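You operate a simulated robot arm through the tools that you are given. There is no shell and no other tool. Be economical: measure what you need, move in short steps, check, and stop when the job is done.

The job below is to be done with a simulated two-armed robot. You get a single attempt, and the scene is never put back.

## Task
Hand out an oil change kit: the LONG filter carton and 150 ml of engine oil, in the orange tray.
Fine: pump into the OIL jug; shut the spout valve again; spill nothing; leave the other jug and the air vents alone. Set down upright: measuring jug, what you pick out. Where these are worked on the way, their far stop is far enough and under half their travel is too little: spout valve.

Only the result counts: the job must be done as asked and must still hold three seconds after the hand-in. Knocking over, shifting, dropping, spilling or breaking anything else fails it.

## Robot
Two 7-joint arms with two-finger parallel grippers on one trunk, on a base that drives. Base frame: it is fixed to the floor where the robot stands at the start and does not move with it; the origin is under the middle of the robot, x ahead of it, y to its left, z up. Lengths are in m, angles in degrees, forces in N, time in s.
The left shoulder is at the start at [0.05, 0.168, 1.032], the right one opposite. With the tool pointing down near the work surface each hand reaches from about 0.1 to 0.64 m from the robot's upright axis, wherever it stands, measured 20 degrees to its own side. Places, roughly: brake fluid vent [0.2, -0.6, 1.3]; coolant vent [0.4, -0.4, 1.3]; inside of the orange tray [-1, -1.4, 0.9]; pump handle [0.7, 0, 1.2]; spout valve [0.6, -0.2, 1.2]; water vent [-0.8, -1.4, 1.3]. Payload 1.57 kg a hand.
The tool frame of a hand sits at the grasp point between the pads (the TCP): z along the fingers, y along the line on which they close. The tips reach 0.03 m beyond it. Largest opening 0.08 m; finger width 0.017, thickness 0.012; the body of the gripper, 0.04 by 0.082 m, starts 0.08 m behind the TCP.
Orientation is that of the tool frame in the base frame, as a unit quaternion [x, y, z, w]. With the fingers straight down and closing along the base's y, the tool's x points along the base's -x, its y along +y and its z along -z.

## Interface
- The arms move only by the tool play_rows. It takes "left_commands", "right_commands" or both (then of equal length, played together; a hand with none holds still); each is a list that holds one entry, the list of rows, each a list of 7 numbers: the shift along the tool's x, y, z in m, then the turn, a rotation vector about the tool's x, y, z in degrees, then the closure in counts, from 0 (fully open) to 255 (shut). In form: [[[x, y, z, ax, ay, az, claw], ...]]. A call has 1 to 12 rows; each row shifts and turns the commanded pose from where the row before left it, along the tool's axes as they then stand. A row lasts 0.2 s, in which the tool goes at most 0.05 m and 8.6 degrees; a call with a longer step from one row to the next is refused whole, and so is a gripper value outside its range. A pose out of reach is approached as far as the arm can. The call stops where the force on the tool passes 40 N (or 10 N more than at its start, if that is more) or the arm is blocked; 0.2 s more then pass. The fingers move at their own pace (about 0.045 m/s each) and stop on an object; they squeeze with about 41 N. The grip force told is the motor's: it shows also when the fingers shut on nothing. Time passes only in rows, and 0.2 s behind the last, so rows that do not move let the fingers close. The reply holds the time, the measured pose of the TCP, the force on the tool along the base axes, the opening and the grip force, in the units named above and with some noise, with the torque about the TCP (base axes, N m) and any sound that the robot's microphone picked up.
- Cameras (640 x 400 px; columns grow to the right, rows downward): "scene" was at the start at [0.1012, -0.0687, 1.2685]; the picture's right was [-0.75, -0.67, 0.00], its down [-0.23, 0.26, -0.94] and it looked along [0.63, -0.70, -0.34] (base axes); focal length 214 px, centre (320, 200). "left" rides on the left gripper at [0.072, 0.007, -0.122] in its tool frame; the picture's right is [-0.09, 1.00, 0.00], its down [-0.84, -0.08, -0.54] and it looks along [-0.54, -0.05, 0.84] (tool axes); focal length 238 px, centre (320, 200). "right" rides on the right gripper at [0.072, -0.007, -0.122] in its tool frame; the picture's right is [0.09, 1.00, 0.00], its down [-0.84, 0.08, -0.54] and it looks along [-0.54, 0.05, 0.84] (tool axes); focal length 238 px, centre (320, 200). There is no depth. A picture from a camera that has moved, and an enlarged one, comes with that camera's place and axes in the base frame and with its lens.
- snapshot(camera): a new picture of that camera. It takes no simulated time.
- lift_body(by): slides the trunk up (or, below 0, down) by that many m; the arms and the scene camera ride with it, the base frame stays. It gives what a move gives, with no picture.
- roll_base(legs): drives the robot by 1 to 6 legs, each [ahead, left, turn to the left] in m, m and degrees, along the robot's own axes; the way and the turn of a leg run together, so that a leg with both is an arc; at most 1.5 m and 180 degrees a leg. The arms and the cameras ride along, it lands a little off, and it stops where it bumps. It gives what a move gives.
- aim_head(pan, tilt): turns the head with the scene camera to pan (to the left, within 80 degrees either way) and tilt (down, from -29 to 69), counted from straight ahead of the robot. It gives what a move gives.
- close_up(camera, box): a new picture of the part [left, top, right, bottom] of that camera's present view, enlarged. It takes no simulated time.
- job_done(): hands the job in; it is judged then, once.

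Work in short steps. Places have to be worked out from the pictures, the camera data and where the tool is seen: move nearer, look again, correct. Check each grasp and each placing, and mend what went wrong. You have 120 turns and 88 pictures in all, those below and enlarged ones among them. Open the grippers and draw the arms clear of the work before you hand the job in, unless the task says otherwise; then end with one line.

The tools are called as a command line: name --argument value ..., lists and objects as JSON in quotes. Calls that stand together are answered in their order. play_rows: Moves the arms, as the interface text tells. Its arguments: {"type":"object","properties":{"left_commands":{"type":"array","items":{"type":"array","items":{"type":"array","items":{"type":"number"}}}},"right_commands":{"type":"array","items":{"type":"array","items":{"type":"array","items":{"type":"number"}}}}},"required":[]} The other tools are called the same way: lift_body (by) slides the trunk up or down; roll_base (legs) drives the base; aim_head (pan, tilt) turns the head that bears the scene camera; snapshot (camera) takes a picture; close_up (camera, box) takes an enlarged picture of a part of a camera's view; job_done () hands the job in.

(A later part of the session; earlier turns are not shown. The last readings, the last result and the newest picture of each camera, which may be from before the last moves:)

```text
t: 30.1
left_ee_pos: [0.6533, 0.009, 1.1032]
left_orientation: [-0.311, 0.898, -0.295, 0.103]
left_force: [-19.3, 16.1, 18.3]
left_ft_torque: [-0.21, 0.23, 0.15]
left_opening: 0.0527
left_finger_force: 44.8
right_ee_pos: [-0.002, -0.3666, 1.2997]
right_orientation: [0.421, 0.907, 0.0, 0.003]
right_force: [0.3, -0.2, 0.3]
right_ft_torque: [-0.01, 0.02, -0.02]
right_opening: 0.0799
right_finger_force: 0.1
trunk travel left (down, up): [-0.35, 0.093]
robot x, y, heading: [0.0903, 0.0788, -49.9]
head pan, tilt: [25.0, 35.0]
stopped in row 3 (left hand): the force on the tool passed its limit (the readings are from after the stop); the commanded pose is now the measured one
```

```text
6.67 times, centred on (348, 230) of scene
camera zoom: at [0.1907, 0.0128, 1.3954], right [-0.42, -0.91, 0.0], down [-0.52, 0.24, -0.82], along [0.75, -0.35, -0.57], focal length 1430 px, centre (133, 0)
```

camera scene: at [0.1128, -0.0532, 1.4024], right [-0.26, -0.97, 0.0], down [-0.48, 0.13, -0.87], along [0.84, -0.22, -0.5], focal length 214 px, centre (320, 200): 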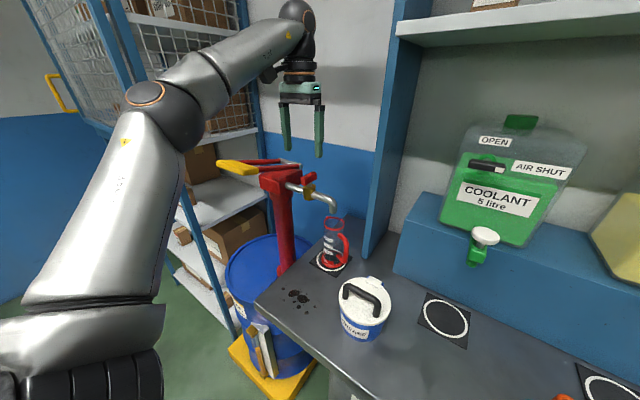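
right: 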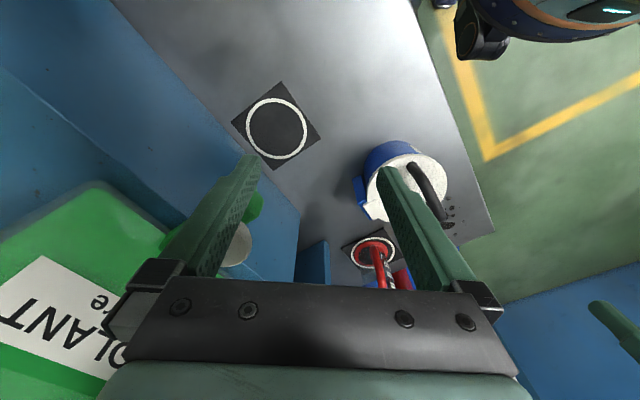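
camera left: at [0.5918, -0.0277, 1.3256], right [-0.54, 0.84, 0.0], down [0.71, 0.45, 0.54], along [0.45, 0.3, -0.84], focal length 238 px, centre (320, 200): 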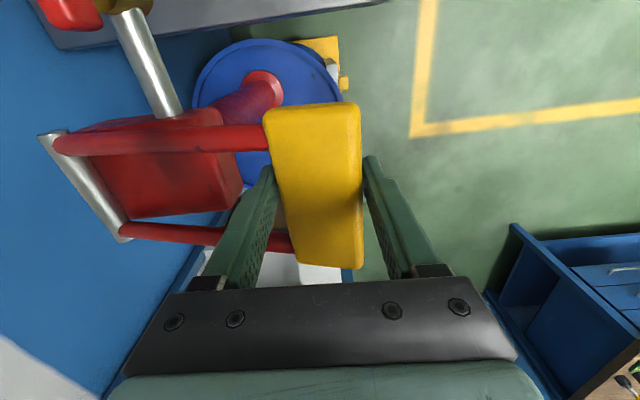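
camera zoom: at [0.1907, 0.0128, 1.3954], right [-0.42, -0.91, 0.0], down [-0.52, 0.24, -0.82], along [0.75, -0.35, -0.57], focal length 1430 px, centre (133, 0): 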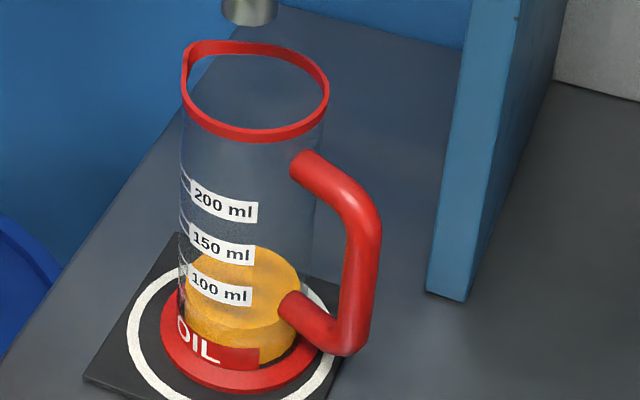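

Lower stop reached (grip z 1.103), level ≈85 ml. Now the upstroke back along the arc.

play_rows --left_commands '[[[0, -0.003, -0.0147, -5, 0, 0, 255], [0, -0.0035, -0.0147, -5, 0, 0, 255], [0, -0.0035, -0.0147, -5, 0, 0, 255], [0, -0.0035, -0.0147, -5, 0, 0, 255], [0, -0.0035, -0.0147, -5, 0, 0, 255]]]'

close_up --camera "scene" --box '[300, 200, 396, 260]'

```text
t: 31.3
left_ee_pos: [0.6489, 0.0132, 1.172]
left_orientation: [-0.326, 0.94, -0.093, 0.032]
left_force: [7.6, -22.0, 3.3]
left_ft_torque: [-0.67, 0.55, 0.51]
left_opening: 0.0527
left_finger_force: 45.2
right_ee_pos: [0.0028, -0.3727, 1.2984]
right_orientation: [0.422, 0.907, 0.0, -0.001]
right_force: [0.4, 0.0, 0.1]
right_ft_torque: [0.01, -0.03, -0.01]
right_opening: 0.0801
right_finger_force: 0.2
trunk travel left (down, up): [-0.35, 0.093]
robot x, y, heading: [0.0897, 0.0802, -50.0]
head pan, tilt: [25.0, 35.0]
```

```text
6.67 times, centred on (348, 230) of scene
camera zoom: at [0.197, 0.0063, 1.3943], right [-0.42, -0.91, 0.0], down [-0.52, 0.24, -0.82], along [0.74, -0.34, -0.58], focal length 1430 px, centre (133, 0)
```

zoom: 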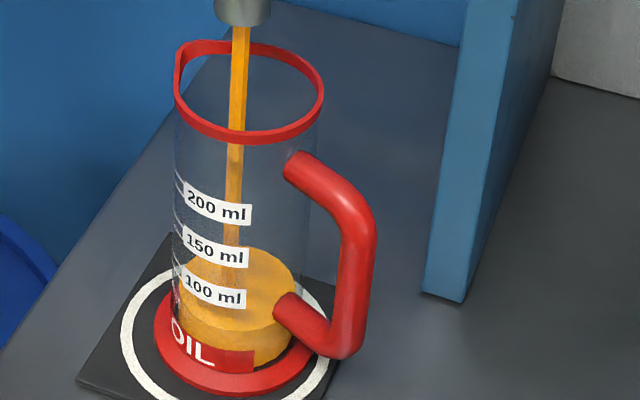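

A stream shows now; hold still and see whether the level changes.

play_rows --left_commands '[[[0, -0.003, 0, 0, 0, 0, 255], [0, 0, 0, 0, 0, 0, 255], [0, 0, 0, 0, 0, 0, 255], [0, 0, 0, 0, 0, 0, 255]]]'

close_up --camera "scene" --box '[300, 200, 396, 260]'

```text
t: 32.3
left_ee_pos: [0.6494, 0.0143, 1.1721]
left_orientation: [-0.326, 0.94, -0.091, 0.031]
left_force: [-2.3, -16.2, 2.9]
left_ft_torque: [-0.69, 0.91, 0.67]
left_opening: 0.0529
left_finger_force: 44.3
right_ee_pos: [0.0018, -0.3725, 1.299]
right_orientation: [0.422, 0.907, 0.001, -0.001]
right_force: [0.3, -0.8, 0.3]
right_ft_torque: [-0.01, 0.0, -0.01]
right_opening: 0.0798
right_finger_force: 0.1
trunk travel left (down, up): [-0.35, 0.093]
robot x, y, heading: [0.0905, 0.0745, -49.9]
head pan, tilt: [25.0, 35.0]
```

```text
6.67 times, centred on (348, 230) of scene
camera zoom: at [0.1956, 0.0074, 1.3946], right [-0.42, -0.91, 0.0], down [-0.52, 0.24, -0.82], along [0.74, -0.34, -0.57], focal length 1430 px, centre (133, 0)
```

zoom: 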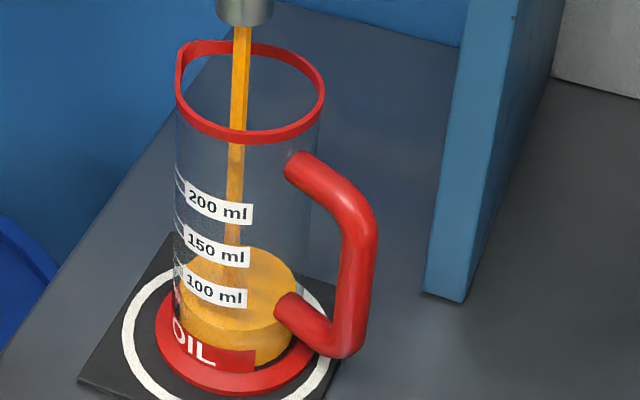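

Level unchanged on the upstroke. Finish the upstroke and look again.

play_rows --left_commands '[[[0, -0.004, -0.016, -5, 0, 0, 255], [0, -0.004, -0.016, -5, 0, 0, 255], [0, 0, 0, 0, 0, 0, 255], [0, 0, 0, 0, 0, 0, 255], [0, 0, 0, 0, 0, 0, 255]]]'

close_up --camera "scene" --box '[300, 200, 396, 260]'

```text
t: 32.9
left_ee_pos: [0.6524, 0.0106, 1.1968]
left_orientation: [-0.328, 0.945, -0.004, 0.001]
left_force: [0.3, -6.7, -12.1]
left_ft_torque: [-0.07, -0.48, 0.48]
left_opening: 0.0525
left_finger_force: 45.1
right_ee_pos: [0.0038, -0.3705, 1.2989]
right_orientation: [0.422, 0.906, 0.001, -0.002]
right_force: [0.3, -0.4, 0.0]
right_ft_torque: [-0.03, 0.06, -0.03]
right_opening: 0.0801
right_finger_force: 0.1
trunk travel left (down, up): [-0.35, 0.093]
robot x, y, heading: [0.0935, 0.0766, -50.2]
head pan, tilt: [25.0, 35.0]
stopped in row 3 (left hand): the force on the tool passed its limit (the readings are from after the stop); the commanded pose is now the measured one
```

```text
6.67 times, centred on (348, 230) of scene
camera zoom: at [0.1972, 0.0085, 1.3943], right [-0.42, -0.91, 0.0], down [-0.52, 0.24, -0.82], along [0.74, -0.35, -0.57], focal length 1430 px, centre (133, 0)
```

zoom: 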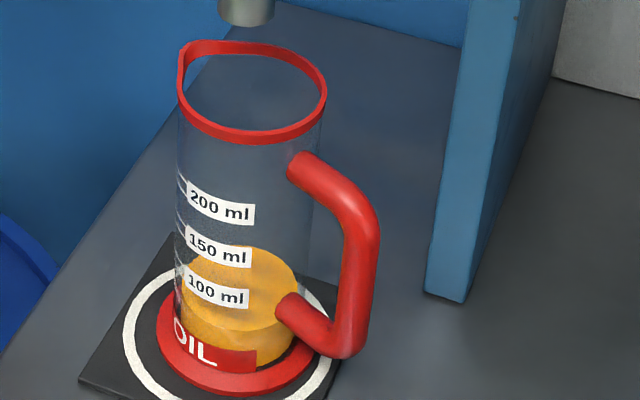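

Top stop at z≈1.20; the level is about 75 ml after one full stroke. Do a second down stroke, first most of the way.

play_rows --left_commands '[[[0, 0.003, 0.0164, 5, 0, 0, 255], [0, 0.0032, 0.0164, 5, 0, 0, 255], [0, 0.0035, 0.0164, 5, 0, 0, 255], [0, 0.004, 0.0164, 5, 0, 0, 255], [0, 0, 0, 0, 0, 0, 255], [0, 0, 0, 0, 0, 0, 255], [0, 0, 0, 0, 0, 0, 255]]]'

close_up --camera "scene" --box '[300, 200, 396, 260]'

```text
t: 34.5
left_ee_pos: [0.6501, 0.0138, 1.1329]
left_orientation: [-0.323, 0.929, -0.172, 0.058]
left_force: [17.7, -14.6, 8.9]
left_ft_torque: [-0.21, 0.39, 0.76]
left_opening: 0.0527
left_finger_force: 45.0
right_ee_pos: [0.0043, -0.372, 1.299]
right_orientation: [0.421, 0.907, 0.0, -0.001]
right_force: [0.5, -0.4, -0.6]
right_ft_torque: [-0.01, 0.01, 0.0]
right_opening: 0.0801
right_finger_force: 0.0
trunk travel left (down, up): [-0.35, 0.093]
robot x, y, heading: [0.0926, 0.0751, -50.3]
head pan, tilt: [25.0, 35.0]
```

```text
6.67 times, centred on (348, 230) of scene
camera zoom: at [0.1979, 0.0077, 1.3944], right [-0.42, -0.91, 0.0], down [-0.52, 0.24, -0.82], along [0.74, -0.34, -0.58], focal length 1430 px, centre (133, 0)
```

zoom: 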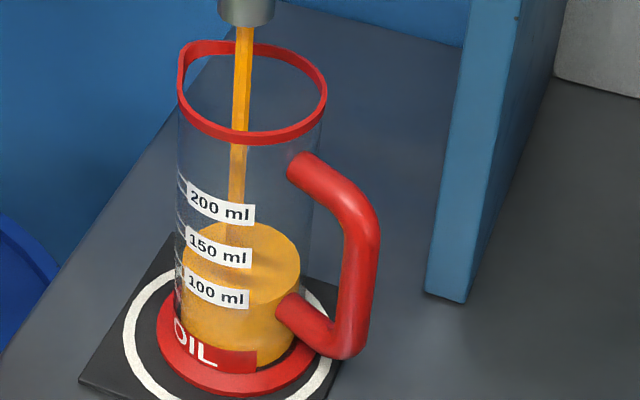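

Level is now about 100 ml. Zoom tighter to calibrate against the marks.

close_up --camera "scene" --box '[322, 222, 354, 262]'

```text
10.00 times, centred on (338, 242) of scene
camera zoom: at [0.1979, 0.0077, 1.3944], right [-0.42, -0.91, 0.0], down [-0.52, 0.24, -0.82], along [0.74, -0.34, -0.58], focal length 2145 px, centre (140, -220)
```

zoom: 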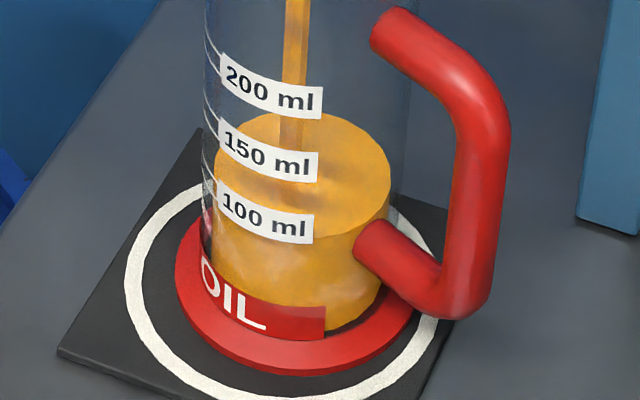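

Level reads ≈90–100 ml against the marks. Finish stroke two, then return up.

play_rows --left_commands '[[[0, 0.001, 0.0164, 5, 0, 0, 255], [0, 0.003, 0.014, 4, 0, 0, 255], [0, 0, 0, 0, 0, 0, 255]]]'

play_rows --left_commands '[[[0, -0.003, -0.0155, -5, 0, 0, 255], [0, -0.0035, -0.0155, -5, 0, 0, 255], [0, -0.0035, -0.0155, -5, 0, 0, 255], [0, -0.004, -0.0155, -5, 0, 0, 255], [0, -0.004, -0.0155, -5, 0, 0, 255]]]'

close_up --camera "scene" --box '[322, 222, 354, 262]'

```text
t: 35.3
left_ee_pos: [0.6537, 0.0093, 1.1023]
left_orientation: [-0.317, 0.913, -0.243, 0.083]
left_force: [12.6, -9.0, 12.4]
left_ft_torque: [0.44, 0.01, 0.69]
left_opening: 0.0525
left_finger_force: 45.1
right_ee_pos: [0.0038, -0.3717, 1.2993]
right_orientation: [0.422, 0.907, 0.001, 0.0]
right_force: [-0.4, 0.1, -0.2]
right_ft_torque: [-0.01, -0.01, 0.02]
right_opening: 0.0802
right_finger_force: 0.0
trunk travel left (down, up): [-0.35, 0.093]
robot x, y, heading: [0.0878, 0.0792, -49.9]
head pan, tilt: [25.0, 35.0]
```

```text
t: 36.5
left_ee_pos: [0.65, 0.0136, 1.1796]
left_orientation: [-0.327, 0.944, -0.04, 0.012]
left_force: [15.6, -16.2, 1.1]
left_ft_torque: [-0.1, 0.17, 0.98]
left_opening: 0.0524
left_finger_force: 45.4
right_ee_pos: [0.0049, -0.3721, 1.2994]
right_orientation: [0.422, 0.906, 0.001, -0.002]
right_force: [-0.7, 0.3, 0.0]
right_ft_torque: [0.0, 0.01, -0.01]
right_opening: 0.0801
right_finger_force: 0.2
trunk travel left (down, up): [-0.35, 0.093]
robot x, y, heading: [0.0915, 0.0744, -50.2]
head pan, tilt: [25.0, 35.0]
```

```text
10.00 times, centred on (338, 242) of scene
camera zoom: at [0.1985, 0.0071, 1.3941], right [-0.42, -0.91, 0.0], down [-0.52, 0.24, -0.82], along [0.74, -0.34, -0.58], focal length 2145 px, centre (140, -220)
```

zoom: 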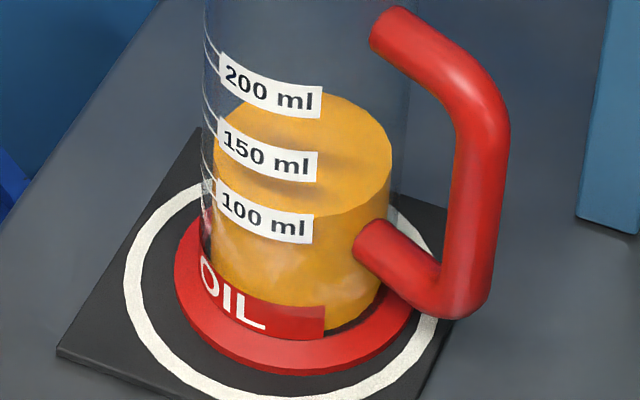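

After two full strokes the level sits at the 100 ml mark, so ~50 ml a stroke. Go to the top stop and do the third stroke most of the way.

play_rows --left_commands '[[[0, -0.005, -0.017, -4, 0, 0, 255], [0, -0.002, -0.008, -2, 0, 0, 255]]]'

play_rows --left_commands '[[[0, 0.003, 0.0164, 5, 0, 0, 255], [0, 0.0032, 0.0164, 5, 0, 0, 255], [0, 0.003, 0.0164, 5, 0, 0, 255], [0, 0.003, 0.0164, 5, 0, 0, 255], [0, 0.002, 0.0164, 5, 0, 0, 255], [0, 0, 0, 0, 0, 0, 255], [0, 0, 0, 0, 0, 0, 255], [0, 0, 0, 0, 0, 0, 255]]]'

close_up --camera "scene" --box '[322, 222, 354, 262]'

```text
t: 37.1
left_ee_pos: [0.652, 0.0111, 1.1959]
left_orientation: [-0.328, 0.945, 0.017, -0.007]
left_force: [1.9, -4.4, -15.1]
left_ft_torque: [-0.58, -0.43, 0.33]
left_opening: 0.0522
left_finger_force: 45.1
right_ee_pos: [0.0047, -0.3705, 1.2987]
right_orientation: [0.422, 0.907, 0.0, -0.001]
right_force: [0.3, 0.5, -0.2]
right_ft_torque: [-0.01, -0.03, 0.02]
right_opening: 0.08
right_finger_force: 0.0
trunk travel left (down, up): [-0.35, 0.093]
robot x, y, heading: [0.0925, 0.0726, -49.9]
head pan, tilt: [25.0, 35.0]
stopped in row 2 (left hand): the force on the tool passed its limit (the readings are from after the stop); the commanded pose is now the measured one
```

```text
t: 38.9
left_ee_pos: [0.6523, 0.0115, 1.1165]
left_orientation: [-0.322, 0.925, -0.192, 0.065]
left_force: [23.9, -16.8, 11.3]
left_ft_torque: [-0.15, 0.85, 0.94]
left_opening: 0.0523
left_finger_force: 44.8
right_ee_pos: [0.0048, -0.3715, 1.2979]
right_orientation: [0.422, 0.907, 0.001, -0.002]
right_force: [0.3, 0.0, -0.1]
right_ft_torque: [0.02, 0.0, 0.02]
right_opening: 0.0802
right_finger_force: 0.1
trunk travel left (down, up): [-0.35, 0.093]
robot x, y, heading: [0.0953, 0.075, -49.8]
head pan, tilt: [25.0, 35.0]
```

```text
10.00 times, centred on (338, 242) of scene
camera zoom: at [0.1983, 0.0075, 1.3943], right [-0.42, -0.91, 0.0], down [-0.52, 0.24, -0.82], along [0.74, -0.34, -0.58], focal length 2145 px, centre (140, -220)
```

zoom: 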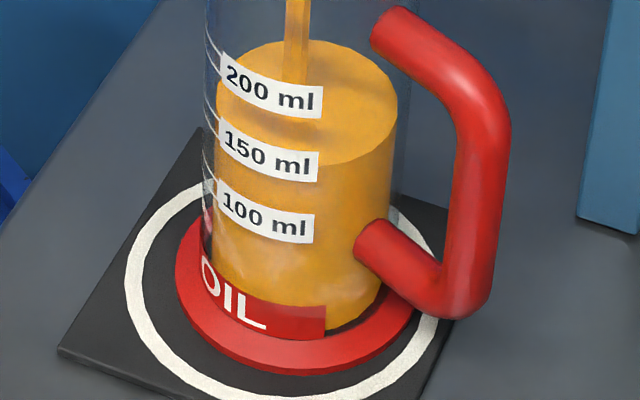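

Very close to 150. Zoom in hard on the mark region to decide on the remainder.

close_up --camera "scene" --box '[324, 224, 344, 244]'

```text
16.00 times, centred on (334, 234) of scene
camera zoom: at [0.1983, 0.0075, 1.3943], right [-0.42, -0.91, 0.0], down [-0.52, 0.24, -0.82], along [0.74, -0.34, -0.58], focal length 3432 px, centre (96, -344)
```

zoom: 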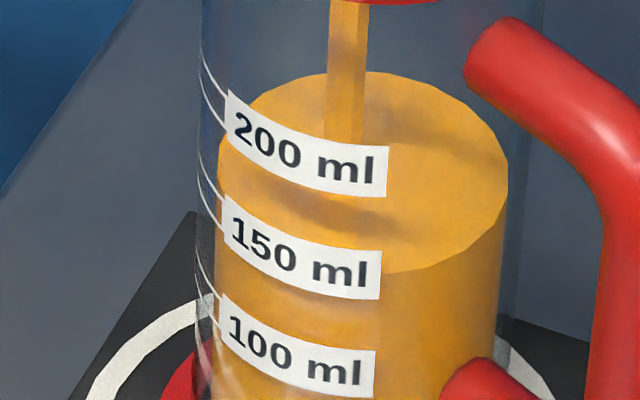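

Reading ≈145 ml with ~0.18 of a stroke left. Push down a further ~3.5° (near the bottom).

play_rows --left_commands '[[[0, -0.002, 0.0125, 3.5, 0, 0, 255], [0, 0, 0, 0, 0, 0, 255], [0, 0, 0, 0, 0, 0, 255], [0, 0, 0, 0, 0, 0, 255], [0, 0, 0, 0, 0, 0, 255], [0, 0, 0, 0, 0, 0, 255]]]'

close_up --camera "scene" --box '[324, 224, 344, 244]'

```text
t: 40.3
left_ee_pos: [0.654, 0.0096, 1.1054]
left_orientation: [-0.319, 0.919, -0.219, 0.075]
left_force: [12.3, -2.7, 10.5]
left_ft_torque: [-0.54, 0.34, 0.85]
left_opening: 0.0524
left_finger_force: 44.8
right_ee_pos: [0.0031, -0.3693, 1.3002]
right_orientation: [0.422, 0.907, 0.0, 0.0]
right_force: [0.0, -0.4, 0.1]
right_ft_torque: [0.01, -0.01, 0.0]
right_opening: 0.08
right_finger_force: 0.1
trunk travel left (down, up): [-0.35, 0.093]
robot x, y, heading: [0.0893, 0.0799, -49.9]
head pan, tilt: [25.0, 35.0]
```

```text
16.00 times, centred on (334, 234) of scene
camera zoom: at [0.1965, 0.0099, 1.3946], right [-0.42, -0.91, 0.0], down [-0.52, 0.24, -0.82], along [0.74, -0.35, -0.57], focal length 3432 px, centre (96, -344)
```

zoom: 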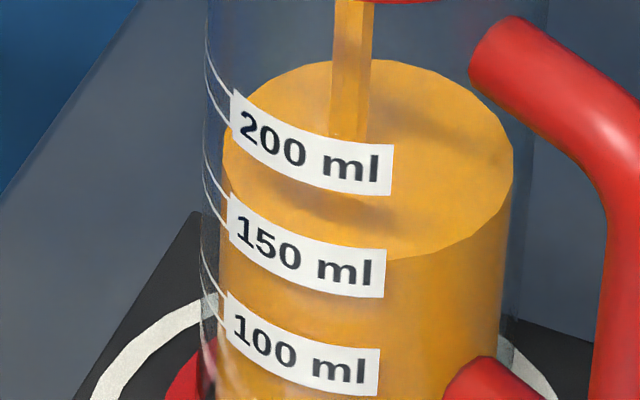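

Level now ≈150 ml. Release the handle, back off along the fingers, and level the hand.

play_rows --left_commands '[[[0, 0, 0, 0, 0, 0, 0], [0, 0, 0, 0, 0, 0, 0], [0, 0, -0.03, 0, 0, 0, 0], [0, 0, -0.04, 0, 0, 0, 0], [0, 0, -0.04, 0, 0, 0, 0], [0, 0, -0.02, -8, 0, 0, 0], [0, 0, 0, -8, 0, 0, 0], [0, 0, 0, -8, 0, 0, 0], [0, 0, 0, -3, 0, 0, 0]]]'

close_up --camera "scene" --box '[200, 80, 400, 280]'

```text
t: 41.3
left_ee_pos: [0.6439, 0.0179, 1.1512]
left_orientation: [-0.318, 0.917, -0.23, 0.075]
left_force: [11.8, -16.0, 3.2]
left_ft_torque: [0.35, 0.33, 0.22]
left_opening: 0.0798
left_finger_force: 0.0
right_ee_pos: [0.0016, -0.3709, 1.2989]
right_orientation: [0.424, 0.906, 0.001, 0.0]
right_force: [0.3, 0.5, 0.6]
right_ft_torque: [-0.04, -0.04, 0.02]
right_opening: 0.0798
right_finger_force: 0.1
trunk travel left (down, up): [-0.35, 0.093]
robot x, y, heading: [0.093, 0.0753, -50.2]
head pan, tilt: [25.0, 35.0]
stopped in row 4 (left hand): the force on the tool passed its limit (the readings are from after the stop); the commanded pose is now the measured one
```

```text
2.00 times, centred on (300, 180) of scene
camera zoom: at [0.1969, 0.0074, 1.3945], right [-0.42, -0.91, 0.0], down [-0.52, 0.24, -0.82], along [0.74, -0.35, -0.57], focal length 429 px, centre (360, 240)
```

zoom: 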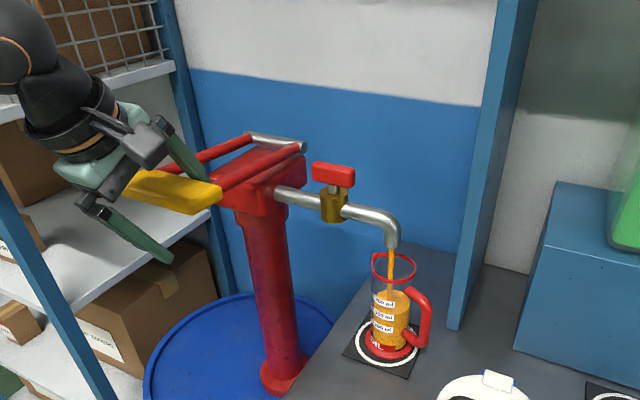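

The inner finger dragged the bar up a bit (an upstroke, no flow). Shift inward to free it and back out in small steps.

play_rows --left_commands '[[[0, -0.012, 0, 0, 0, 0, 0], [0, 0, 0, -6, 0, 0, 0], [0, 0, -0.01, -6, 0, 0, 0], [0, 0, -0.02, 0, 0, 0, 0]]]'

snapshot --camera "left"

close_up --camera "scene" --box '[322, 222, 354, 262]'

```text
t: 42.3
left_ee_pos: [0.6431, 0.0171, 1.184]
left_orientation: [-0.324, 0.936, -0.129, 0.04]
left_force: [8.8, -11.7, -1.2]
left_ft_torque: [0.28, 0.21, 0.1]
left_opening: 0.0803
left_finger_force: 0.1
right_ee_pos: [0.0039, -0.3719, 1.2983]
right_orientation: [0.422, 0.907, 0.0, -0.001]
right_force: [0.7, -0.1, 0.1]
right_ft_torque: [-0.02, 0.04, 0.02]
right_opening: 0.0799
right_finger_force: 0.2
trunk travel left (down, up): [-0.35, 0.093]
robot x, y, heading: [0.0956, 0.074, -50.3]
head pan, tilt: [25.0, 35.0]
```

```text
43 pictures are left
camera left: at [0.5643, 0.0042, 1.3], right [-0.52, 0.81, -0.27], down [0.62, 0.57, 0.54], along [0.59, 0.11, -0.8], focal length 238 px, centre (320, 200)
```

left: 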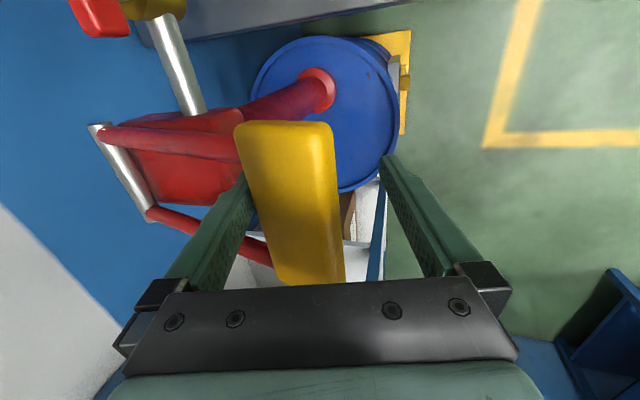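

```text
10.00 times, centred on (338, 242) of scene
camera zoom: at [0.1978, 0.007, 1.3943], right [-0.42, -0.91, 0.0], down [-0.52, 0.24, -0.82], along [0.74, -0.35, -0.58], focal length 2145 px, centre (140, -220)
```

zoom: 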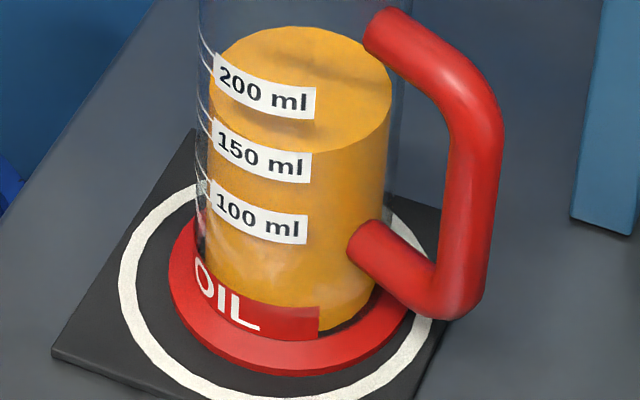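

Level ≈150 ml (three strokes). The inner finger still leans on the bar; shift inward more and rise out.

play_rows --left_commands '[[[0, -0.012, 0, -4, 0, 0, 0], [0, 0, -0.01, -4, 0, 0, 0], [0, 0, -0.02, -4, 0, 0, 0]]]'

snapshot --camera "left"

```text
t: 43.1
left_ee_pos: [0.6462, 0.0131, 1.2183]
left_orientation: [-0.327, 0.945, -0.032, 0.008]
left_force: [0.2, 0.5, 0.4]
left_ft_torque: [-0.02, 0.02, 0.05]
left_opening: 0.0801
left_finger_force: 0.0
right_ee_pos: [0.0012, -0.3714, 1.2993]
right_orientation: [0.423, 0.906, 0.001, 0.0]
right_force: [-0.2, 0.0, 0.2]
right_ft_torque: [-0.01, -0.02, 0.03]
right_opening: 0.0802
right_finger_force: 0.2
trunk travel left (down, up): [-0.35, 0.093]
robot x, y, heading: [0.0911, 0.0782, -50.5]
head pan, tilt: [25.0, 35.0]
```

```text
41 pictures are left
camera left: at [0.5822, -0.0186, 1.3392], right [-0.54, 0.84, -0.06], down [0.69, 0.49, 0.54], along [0.48, 0.25, -0.84], focal length 238 px, centre (320, 200)
```

left: 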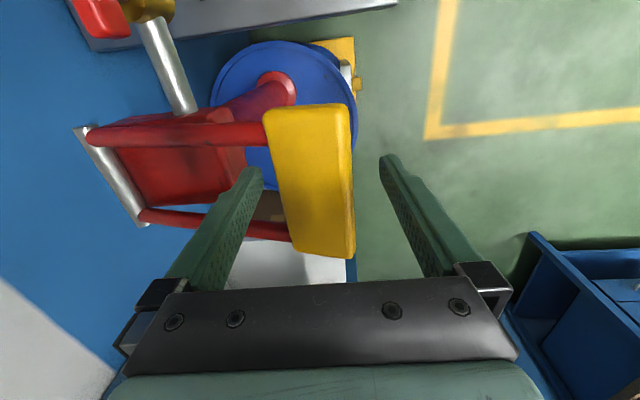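

Hand is free. Rise, level, and return above the valve lever.

play_rows --left_commands '[[[0, 0, -0.035, -3.7, 0, 0, 0], [0, 0, -0.03, 0, 0, 0, 0], [0.03, -0.033, 0, 0, 0, 0, 60], [0.03, -0.033, 0, 0, 0, 0, 60], [0.03, -0.033, 0, 0, 0, 0, 60], [0.027, -0.033, 0, 0, 0, 0, 60]]]'

snapshot --camera "left"

```text
t: 44.5
left_ee_pos: [0.6337, -0.1626, 1.2828]
left_orientation: [-0.325, 0.946, 0.0, -0.003]
left_force: [-0.2, -0.5, 0.9]
left_ft_torque: [-0.02, 0.0, 0.0]
left_opening: 0.0613
left_finger_force: 0.0
right_ee_pos: [0.0004, -0.3718, 1.2989]
right_orientation: [0.423, 0.906, 0.001, 0.001]
right_force: [-0.4, 0.4, 0.0]
right_ft_torque: [0.01, -0.02, 0.0]
right_opening: 0.0797
right_finger_force: 0.0
trunk travel left (down, up): [-0.35, 0.093]
robot x, y, heading: [0.0908, 0.0775, -50.2]
head pan, tilt: [25.0, 35.0]
```

```text
40 pictures are left
camera left: at [0.5744, -0.2004, 1.4044], right [-0.54, 0.84, 0.0], down [0.71, 0.46, 0.54], along [0.45, 0.29, -0.84], focal length 238 px, centre (320, 200)
```

left: 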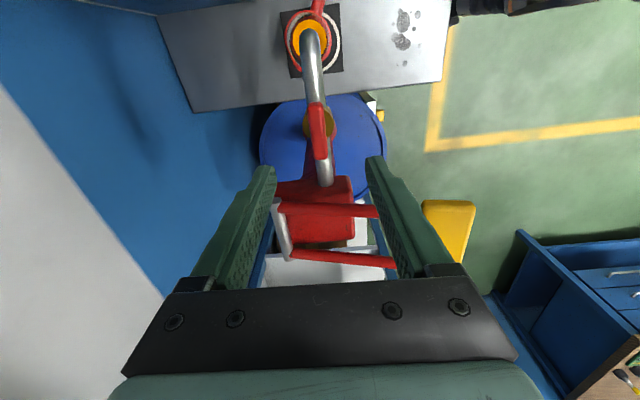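

Aligned. Descend, grip the lever and turn it back shut.

play_rows --left_commands '[[[0, -0.002, 0.038, 0, 0, 0, 90], [0, 0, 0.038, 0, 0, 0, 90], [0, 0, 0.036, 0, 0, 0, 90], [0, 0, 0, 0, 0, 0, 255], [0, 0, 0, 0, 0, 0, 255], [0, 0, 0, 0, 0, 0, 255], [0, 0, 0, 0, 0, 8, 255], [0, 0, 0, 0, 0, 8, 255], [0, 0, 0, 0, 0, 8, 255], [0, 0, 0, 0, 0, 8, 255]]]'

play_rows --left_commands '[[[0, 0, 0, 0, 0, 8, 255], [0, 0, 0, 0, 0, 8, 255], [0, 0, 0, 0, 0, 8, 255], [0, 0, 0, 0, 0, 8, 255], [0, 0, 0, 0, 0, 8, 255], [0, 0, 0, 0, 0, 8, 255], [0, 0, 0, 0, 0, 8, 255], [0, 0, 0, 0, 0, 4, 255]]]'

close_up --camera "left" --box '[200, 100, 440, 250]'

```text
t: 46.7
left_ee_pos: [0.6372, -0.1627, 1.1697]
left_orientation: [-0.052, 0.999, -0.001, -0.003]
left_force: [8.5, -9.2, 2.3]
left_ft_torque: [0.27, 0.78, 0.0]
left_opening: 0.0158
left_finger_force: 31.6
right_ee_pos: [0.003, -0.3722, 1.3006]
right_orientation: [0.422, 0.907, 0.0, 0.0]
right_force: [0.0, 0.4, 0.0]
right_ft_torque: [-0.02, -0.01, 0.0]
right_opening: 0.0802
right_finger_force: 0.1
trunk travel left (down, up): [-0.35, 0.093]
robot x, y, heading: [0.0925, 0.0778, -50.1]
head pan, tilt: [25.0, 35.0]
```

```text
t: 48.5
left_ee_pos: [0.6365, -0.1625, 1.1701]
left_orientation: [0.454, 0.891, -0.003, -0.002]
left_force: [3.4, -10.5, -2.5]
left_ft_torque: [0.24, -0.69, 0.68]
left_opening: 0.0167
left_finger_force: 31.8
right_ee_pos: [0.0018, -0.3718, 1.2982]
right_orientation: [0.423, 0.906, 0.001, 0.0]
right_force: [-0.8, -0.1, 0.2]
right_ft_torque: [-0.01, -0.03, -0.03]
right_opening: 0.0798
right_finger_force: 0.0
trunk travel left (down, up): [-0.35, 0.093]
robot x, y, heading: [0.0929, 0.0731, -50.3]
head pan, tilt: [25.0, 35.0]
```

```text
2.67 times, centred on (320, 175) of left
camera zoom: at [0.6008, -0.1003, 1.2917], right [0.86, 0.51, -0.01], down [0.43, -0.72, 0.54], along [0.27, -0.47, -0.84], focal length 636 px, centre (320, 267)
```

zoom: 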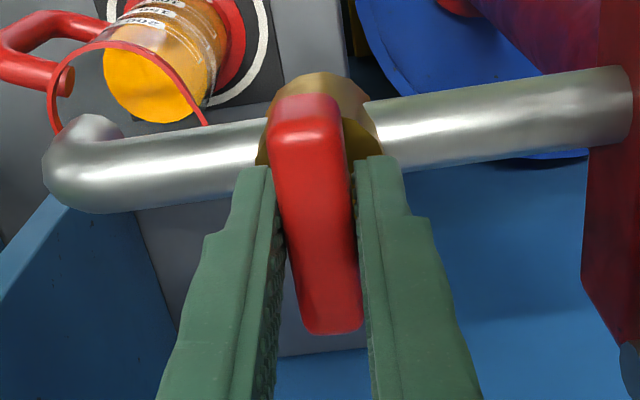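

Valve is shut against its stop. Release, rise, and move over the jug handle (bar est. (0.528,-0.25), z 0.93–1.01), then yaw so fingers straddle it.

play_rows --left_commands '[[[0, 0, 0, 0, 0, 0, 60], [0, 0, 0, 0, 0, 0, 60], [0, 0, -0.035, 0, 0, 0, 60], [0, 0, -0.035, 0, 0, 0, 60], [0, 0, -0.03, 0, 0, 0, 60], [0, -0.035, 0, 0, 0, 0, 60], [0, -0.035, 0, 0, 0, 0, 60], [0, -0.035, 0, 0, 0, 0, 60], [0, -0.034, 0, 0, 0, 0, 60]]]'

play_rows --left_commands '[[[0, 0, 0, 0, 0, -7.83, 90], [0, 0, 0, 0, 0, -7.83, 90], [0, 0, 0, 0, 0, -7.83, 90], [0, 0, 0, 0, 0, -7.83, 90], [0, 0, 0, 0, 0, -7.83, 90], [0, 0, 0, 0, 0, -7.83, 90], [0, 0, 0, 0, 0, -7.83, 90], [0, 0, 0, 0, 0, -7.83, 90], [0, 0, 0, 0, 0, -7.83, 90], [0, 0, 0, 0, 0, -7.83, 90], [0, 0, 0, 0, 0, -7.83, 90], [0, 0, 0, 0, 0, -7.83, 90]]]'

snapshot --camera "left"

snapshot --camera "scene"

```text
t: 50.5
left_ee_pos: [0.5238, -0.2439, 1.2714]
left_orientation: [0.453, 0.891, -0.003, -0.001]
left_force: [-0.2, -0.2, -1.3]
left_ft_torque: [0.02, 0.03, 0.02]
left_opening: 0.0614
left_finger_force: 0.1
right_ee_pos: [0.0004, -0.3702, 1.2996]
right_orientation: [0.423, 0.906, 0.001, 0.001]
right_force: [-0.5, -0.4, -0.9]
right_ft_torque: [-0.02, -0.02, 0.04]
right_opening: 0.0797
right_finger_force: 0.1
trunk travel left (down, up): [-0.35, 0.093]
robot x, y, heading: [0.0878, 0.0751, -50.3]
head pan, tilt: [25.0, 35.0]
```

```text
t: 53.1
left_ee_pos: [0.524, -0.2435, 1.2721]
left_orientation: [-0.344, 0.939, -0.001, -0.004]
left_force: [-0.3, 0.7, 0.8]
left_ft_torque: [0.03, 0.02, 0.02]
left_opening: 0.052
left_finger_force: 0.1
right_ee_pos: [0.0016, -0.3699, 1.3004]
right_orientation: [0.422, 0.906, -0.001, 0.0]
right_force: [-0.2, 0.4, 0.3]
right_ft_torque: [-0.01, 0.03, -0.02]
right_opening: 0.08
right_finger_force: 0.0
trunk travel left (down, up): [-0.35, 0.093]
robot x, y, heading: [0.0893, 0.0749, -50.1]
head pan, tilt: [25.0, 35.0]
```

```text
38 pictures are left
camera left: at [0.466, -0.2838, 1.3941], right [-0.57, 0.82, 0.0], down [0.69, 0.48, 0.54], along [0.44, 0.31, -0.84], focal length 238 px, centre (320, 200)
```

left: 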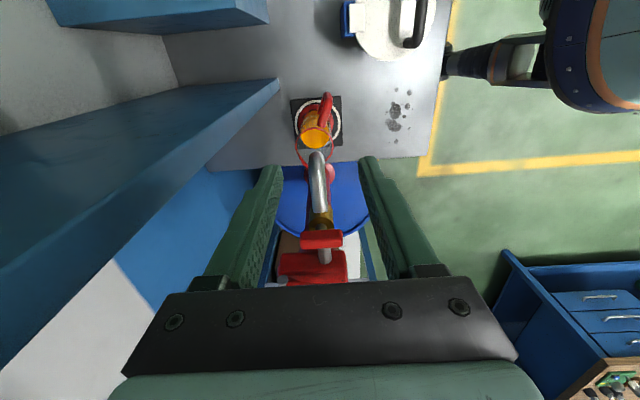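

```text
37 pictures are left
camera scene: at [0.196, 0.0091, 1.3947], right [-0.42, -0.91, 0.0], down [-0.52, 0.24, -0.82], along [0.74, -0.35, -0.57], focal length 214 px, centre (320, 200)
```

scene: 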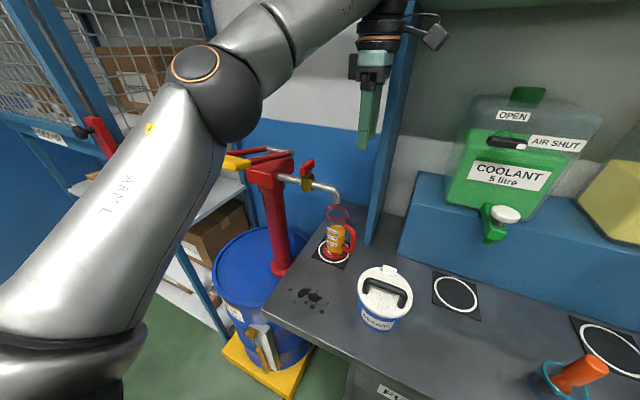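

Zoom the left camera on the jug handle to fix its direction.

close_up --camera "left" --box '[270, 70, 366, 130]'

```text
6.67 times, centred on (318, 100) of left
camera zoom: at [0.466, -0.2838, 1.3941], right [-0.57, 0.82, 0.0], down [0.69, 0.48, 0.54], along [0.44, 0.31, -0.84], focal length 1589 px, centre (333, 867)
```

zoom: 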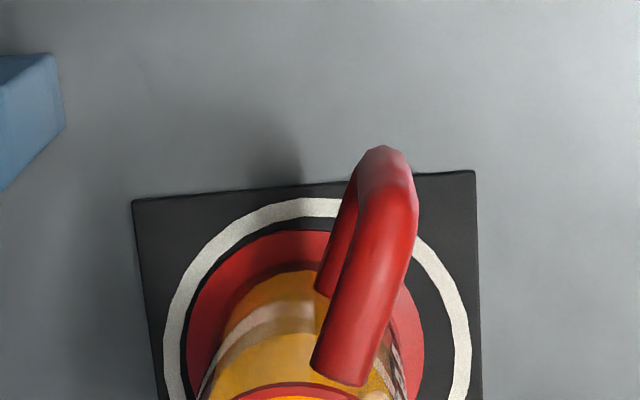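

Handle points mostly along -x (dir ≈(-0.955,-0.297)), bar ≈(0.512,-0.235). Yaw +23°, shift over it and descend partway.

play_rows --left_commands '[[[0, 0, 0, 0, 0, 7.7, 90], [0, 0, 0, 0, 0, 7.7, 90], [0, 0, 0, 0, 0, 7.6, 90], [0.008, 0.0125, 0.03, 0, 0, 0, 90], [0, 0, 0.04, 0, 0, 0, 90], [0, 0, 0.04, 0, 0, 0, 90], [0, 0, 0.03, 0, 0, 0, 90]]]'

snapshot --camera "left"

close_up --camera "scene" --box '[260, 130, 420, 280]'

```text
t: 54.7
left_ee_pos: [0.5127, -0.2351, 1.1309]
left_orientation: [-0.149, 0.989, -0.002, -0.004]
left_force: [0.2, 0.6, 0.0]
left_ft_torque: [0.02, 0.04, -0.01]
left_opening: 0.0516
left_finger_force: 0.1
right_ee_pos: [0.0019, -0.3708, 1.3]
right_orientation: [0.423, 0.906, 0.001, 0.0]
right_force: [0.2, -0.8, 0.3]
right_ft_torque: [0.01, 0.01, 0.01]
right_opening: 0.08
right_finger_force: 0.1
trunk travel left (down, up): [-0.35, 0.093]
robot x, y, heading: [0.092, 0.0746, -50.2]
head pan, tilt: [25.0, 35.0]
```

```text
35 pictures are left
camera left: at [0.4434, -0.2493, 1.2532], right [-0.2, 0.98, 0.0], down [0.83, 0.17, 0.54], along [0.53, 0.11, -0.84], focal length 238 px, centre (320, 200)
```

left: 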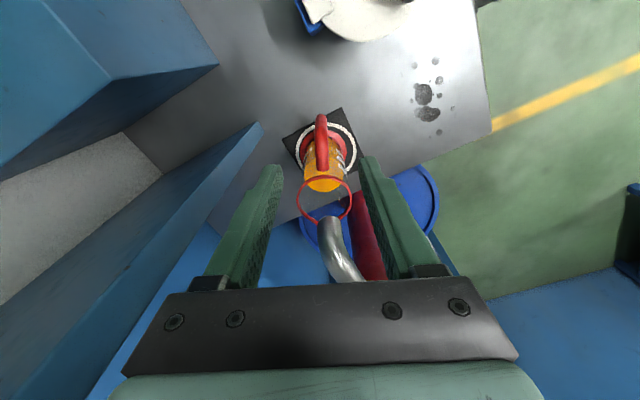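

```text
2.67 times, centred on (340, 205) of scene
camera zoom: at [0.1962, 0.0088, 1.3947], right [-0.42, -0.91, 0.0], down [-0.52, 0.24, -0.82], along [0.74, -0.35, -0.57], focal length 572 px, centre (267, 187)
```

zoom: 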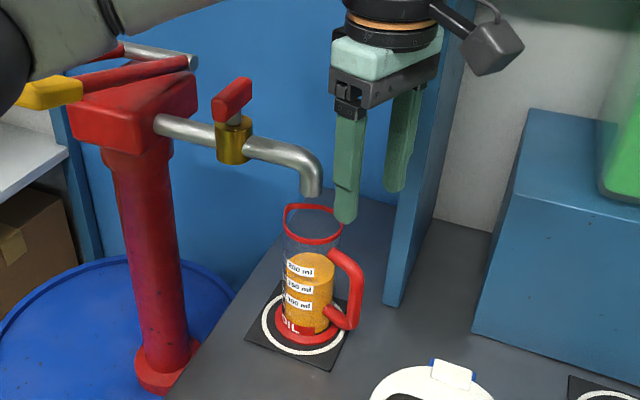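

Hand is aligned with the handle. Descend around the bar.

play_rows --left_commands '[[[0.006, 0, 0.03, 0, 0, 0, 90], [0, 0, 0.035, 0, 0, 0, 90], [0, 0, 0.035, 0, 0, 0, 90], [0, 0, 0.033, 0, 0, 0, 90]]]'

snapshot --camera "left"

close_up --camera "scene" --box '[270, 150, 400, 280]'

```text
t: 55.7
left_ee_pos: [0.5064, -0.2371, 0.9998]
left_orientation: [-0.149, 0.989, -0.001, -0.003]
left_force: [0.4, 1.1, 0.8]
left_ft_torque: [0.02, 0.03, -0.01]
left_opening: 0.052
left_finger_force: 0.1
right_ee_pos: [0.0016, -0.3699, 1.2994]
right_orientation: [0.423, 0.906, 0.0, 0.0]
right_force: [-0.5, 0.0, 0.7]
right_ft_torque: [0.02, 0.05, -0.03]
right_opening: 0.08
right_finger_force: 0.0
trunk travel left (down, up): [-0.35, 0.093]
robot x, y, heading: [0.0936, 0.0764, -49.8]
head pan, tilt: [25.0, 35.0]
```

```text
33 pictures are left
camera left: at [0.4367, -0.2507, 1.1216], right [-0.21, 0.98, 0.0], down [0.83, 0.17, 0.54], along [0.53, 0.11, -0.84], focal length 238 px, centre (320, 200)
```

left: 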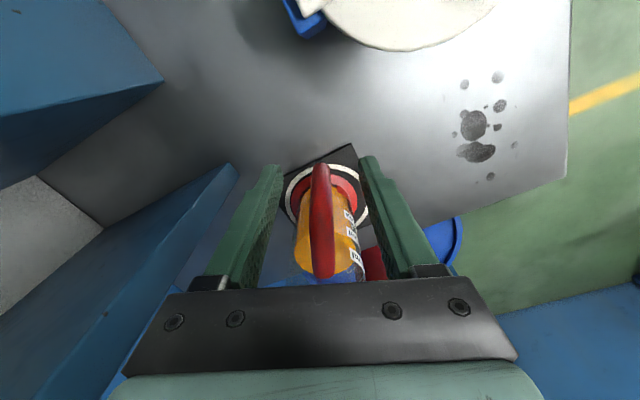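

```text
3.08 times, centred on (335, 215) of scene
camera zoom: at [0.1962, 0.009, 1.3947], right [-0.42, -0.91, 0.0], down [-0.52, 0.24, -0.82], along [0.74, -0.35, -0.57], focal length 660 px, centre (274, 154)
```

zoom: 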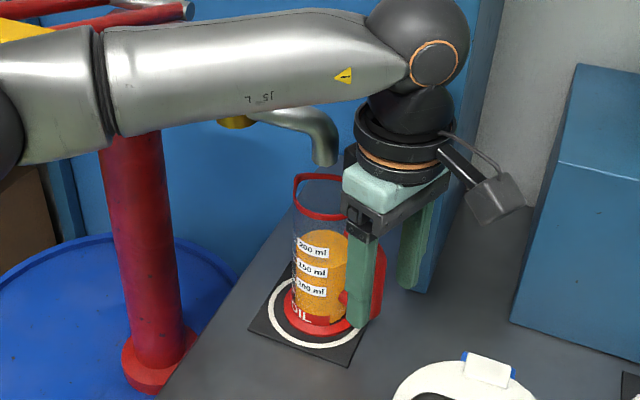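

Bar is centred between the fingers. Close the grip.

play_rows --left_commands '[[[0, 0, 0, 0, 0, 0, 255], [0, 0, 0, 0, 0, 0, 255], [0, 0, 0, 0, 0, 0, 255], [0, 0, 0, 0, 0, 0, 255]]]'

play_rows --left_commands '[[[0, 0, -0.006, 0, 0, 0, 255], [0, 0, -0.006, 0, 0, 0, 255]]]'

close_up --camera "scene" --box '[270, 150, 400, 280]'

```text
t: 56.7
left_ee_pos: [0.5067, -0.236, 0.9984]
left_orientation: [-0.149, 0.989, -0.001, -0.004]
left_force: [-0.5, 0.2, 0.5]
left_ft_torque: [0.06, 0.05, 0.02]
left_opening: 0.0131
left_finger_force: 29.2
right_ee_pos: [0.001, -0.3699, 1.2999]
right_orientation: [0.422, 0.906, 0.0, 0.001]
right_force: [0.6, -0.1, 0.4]
right_ft_torque: [0.0, -0.02, -0.02]
right_opening: 0.0799
right_finger_force: 0.1
trunk travel left (down, up): [-0.35, 0.093]
robot x, y, heading: [0.091, 0.0763, -50.4]
head pan, tilt: [25.0, 35.0]
```

```text
t: 57.3
left_ee_pos: [0.5064, -0.236, 1.0115]
left_orientation: [-0.149, 0.989, -0.001, -0.004]
left_force: [-0.1, -0.1, -2.5]
left_ft_torque: [-0.04, 0.11, 0.02]
left_opening: 0.0131
left_finger_force: 29.8
right_ee_pos: [0.0023, -0.3694, 1.2996]
right_orientation: [0.423, 0.906, 0.0, 0.0]
right_force: [-1.1, 0.2, 0.0]
right_ft_torque: [-0.01, 0.02, 0.02]
right_opening: 0.0801
right_finger_force: 0.0
trunk travel left (down, up): [-0.35, 0.093]
robot x, y, heading: [0.0884, 0.0742, -50.0]
head pan, tilt: [25.0, 35.0]
```

```text
3.08 times, centred on (335, 215) of scene
camera zoom: at [0.1961, 0.0089, 1.3946], right [-0.42, -0.91, 0.0], down [-0.52, 0.24, -0.82], along [0.74, -0.35, -0.57], focal length 660 px, centre (274, 154)
```

zoom: 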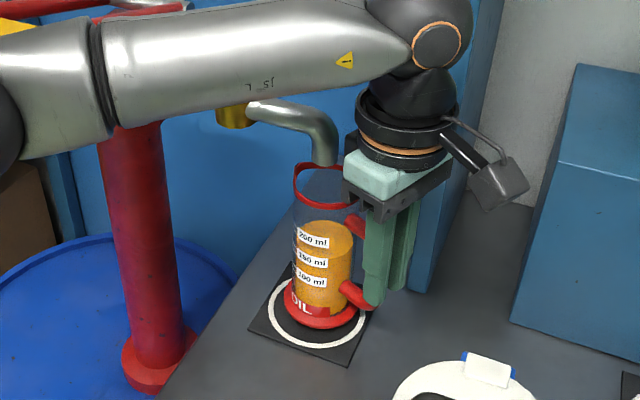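

Jug is held upright 13 mm off the counter (2.5 N). Slide it out from under the spout towards the robot, then lift.

play_rows --left_commands '[[[0.004, 0.0092, 0, 0, 0, 0, 255], [0.0078, 0.0184, 0, 0, 0, 0, 255], [0.0078, 0.0184, 0, 0, 0, 0, 255], [0.0078, 0.0184, 0, 0, 0, 0, 255], [0.0078, 0.0184, -0.005, 0, 0, 0, 255], [0.0078, 0.0184, -0.02, 0, 0, 0, 255], [0.004, 0.0092, -0.025, 0, 0, 0, 255], [0, 0, -0.025, 0, 0, 0, 255], [0, 0, -0.015, 0, 0, 0, 255]]]'

aim_head --pan 20 --tilt 40

snapshot --camera "scene"

```text
t: 59.3
left_ee_pos: [0.4284, -0.1438, 1.1006]
left_orientation: [-0.148, 0.989, -0.001, -0.003]
left_force: [0.1, 0.1, -1.5]
left_ft_torque: [-0.01, 0.1, 0.0]
left_opening: 0.013
left_finger_force: 29.9
right_ee_pos: [0.0021, -0.3697, 1.2992]
right_orientation: [0.422, 0.906, 0.0, -0.001]
right_force: [0.6, -0.3, -0.8]
right_ft_torque: [-0.03, 0.03, 0.03]
right_opening: 0.08
right_finger_force: 0.1
trunk travel left (down, up): [-0.35, 0.093]
robot x, y, heading: [0.0948, 0.0728, -50.1]
head pan, tilt: [25.0, 35.0]
```

```text
t: 60.0
left_ee_pos: [0.4285, -0.1455, 1.101]
left_orientation: [-0.149, 0.989, -0.002, -0.003]
left_force: [-0.8, 0.0, -2.3]
left_ft_torque: [-0.04, 0.11, 0.0]
left_opening: 0.0134
left_finger_force: 29.9
right_ee_pos: [0.0011, -0.3704, 1.2997]
right_orientation: [0.422, 0.906, 0.001, -0.001]
right_force: [-0.3, 0.5, 0.0]
right_ft_torque: [0.01, -0.01, 0.01]
right_opening: 0.0799
right_finger_force: 0.0
trunk travel left (down, up): [-0.35, 0.093]
robot x, y, heading: [0.0931, 0.0773, -50.1]
head pan, tilt: [20.0, 40.0]
```

```text
30 pictures are left
camera scene: at [0.1899, 0.0037, 1.3871], right [-0.5, -0.87, 0.0], down [-0.56, 0.32, -0.77], along [0.66, -0.38, -0.64], focal length 214 px, centre (320, 200)
```

scene: 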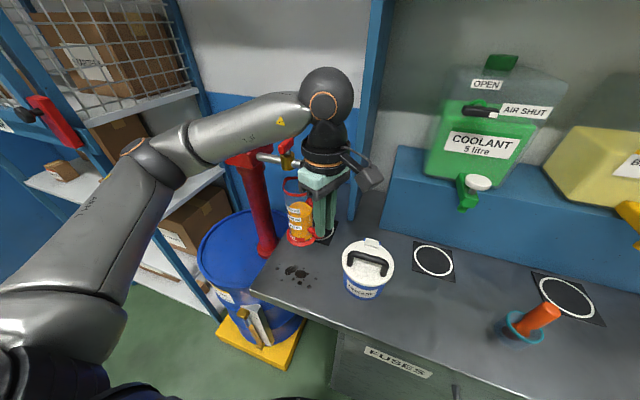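

Jug clear. Lift it higher to pass over everything, then strafe right toward the filter shelf, and look at it.

play_rows --left_commands '[[[0, 0, -0.02, 0, 0, 0, 255], [0, 0, -0.03, 0, 0, 0, 255], [0, 0, -0.03, 0, 0, 0, 255], [0, 0, -0.03, 0, 0, 0, 255], [0, 0, -0.03, 0, 0, 0, 255], [0, 0, -0.01, 0, 0, 0, 255]]]'

aim_head --pan -35 --tilt 15

snapshot --camera "scene"

```text
t: 61.4
left_ee_pos: [0.4298, -0.1434, 1.2517]
left_orientation: [-0.149, 0.989, -0.002, -0.003]
left_force: [-0.4, -0.7, -2.7]
left_ft_torque: [-0.01, 0.12, 0.01]
left_opening: 0.0133
left_finger_force: 30.1
right_ee_pos: [0.0016, -0.3702, 1.3]
right_orientation: [0.423, 0.906, 0.0, -0.001]
right_force: [-0.6, 0.0, 0.9]
right_ft_torque: [-0.02, -0.01, 0.02]
right_opening: 0.08
right_finger_force: 0.1
trunk travel left (down, up): [-0.35, 0.093]
robot x, y, heading: [0.0893, 0.0751, -50.1]
head pan, tilt: [20.0, 40.0]
```

```text
t: 62.6
left_ee_pos: [0.4303, -0.1438, 1.2516]
left_orientation: [-0.149, 0.989, -0.002, -0.002]
left_force: [0.5, 0.0, -2.1]
left_ft_torque: [-0.04, 0.14, -0.03]
left_opening: 0.0134
left_finger_force: 29.9
right_ee_pos: [0.0018, -0.3691, 1.2999]
right_orientation: [0.423, 0.906, 0.0, 0.0]
right_force: [0.4, 0.0, -0.1]
right_ft_torque: [0.0, 0.0, -0.02]
right_opening: 0.0797
right_finger_force: 0.2
trunk travel left (down, up): [-0.35, 0.093]
robot x, y, heading: [0.094, 0.0748, -50.1]
head pan, tilt: [-35.0, 15.0]
```

```text
29 pictures are left
camera scene: at [0.1244, -0.0468, 1.4266], right [-1.0, -0.09, 0.0], down [-0.02, 0.26, -0.97], along [0.08, -0.96, -0.26], focal length 214 px, centre (320, 200)
```

scene: 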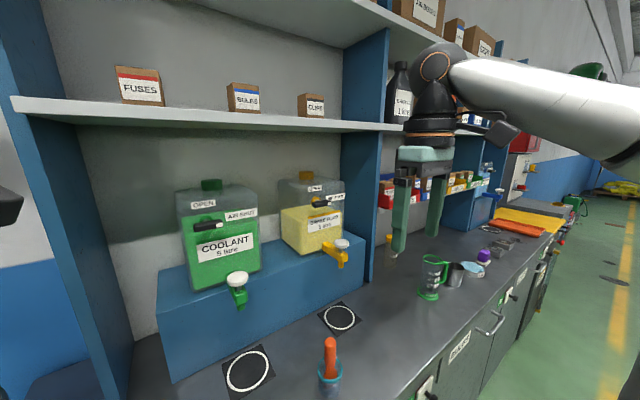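

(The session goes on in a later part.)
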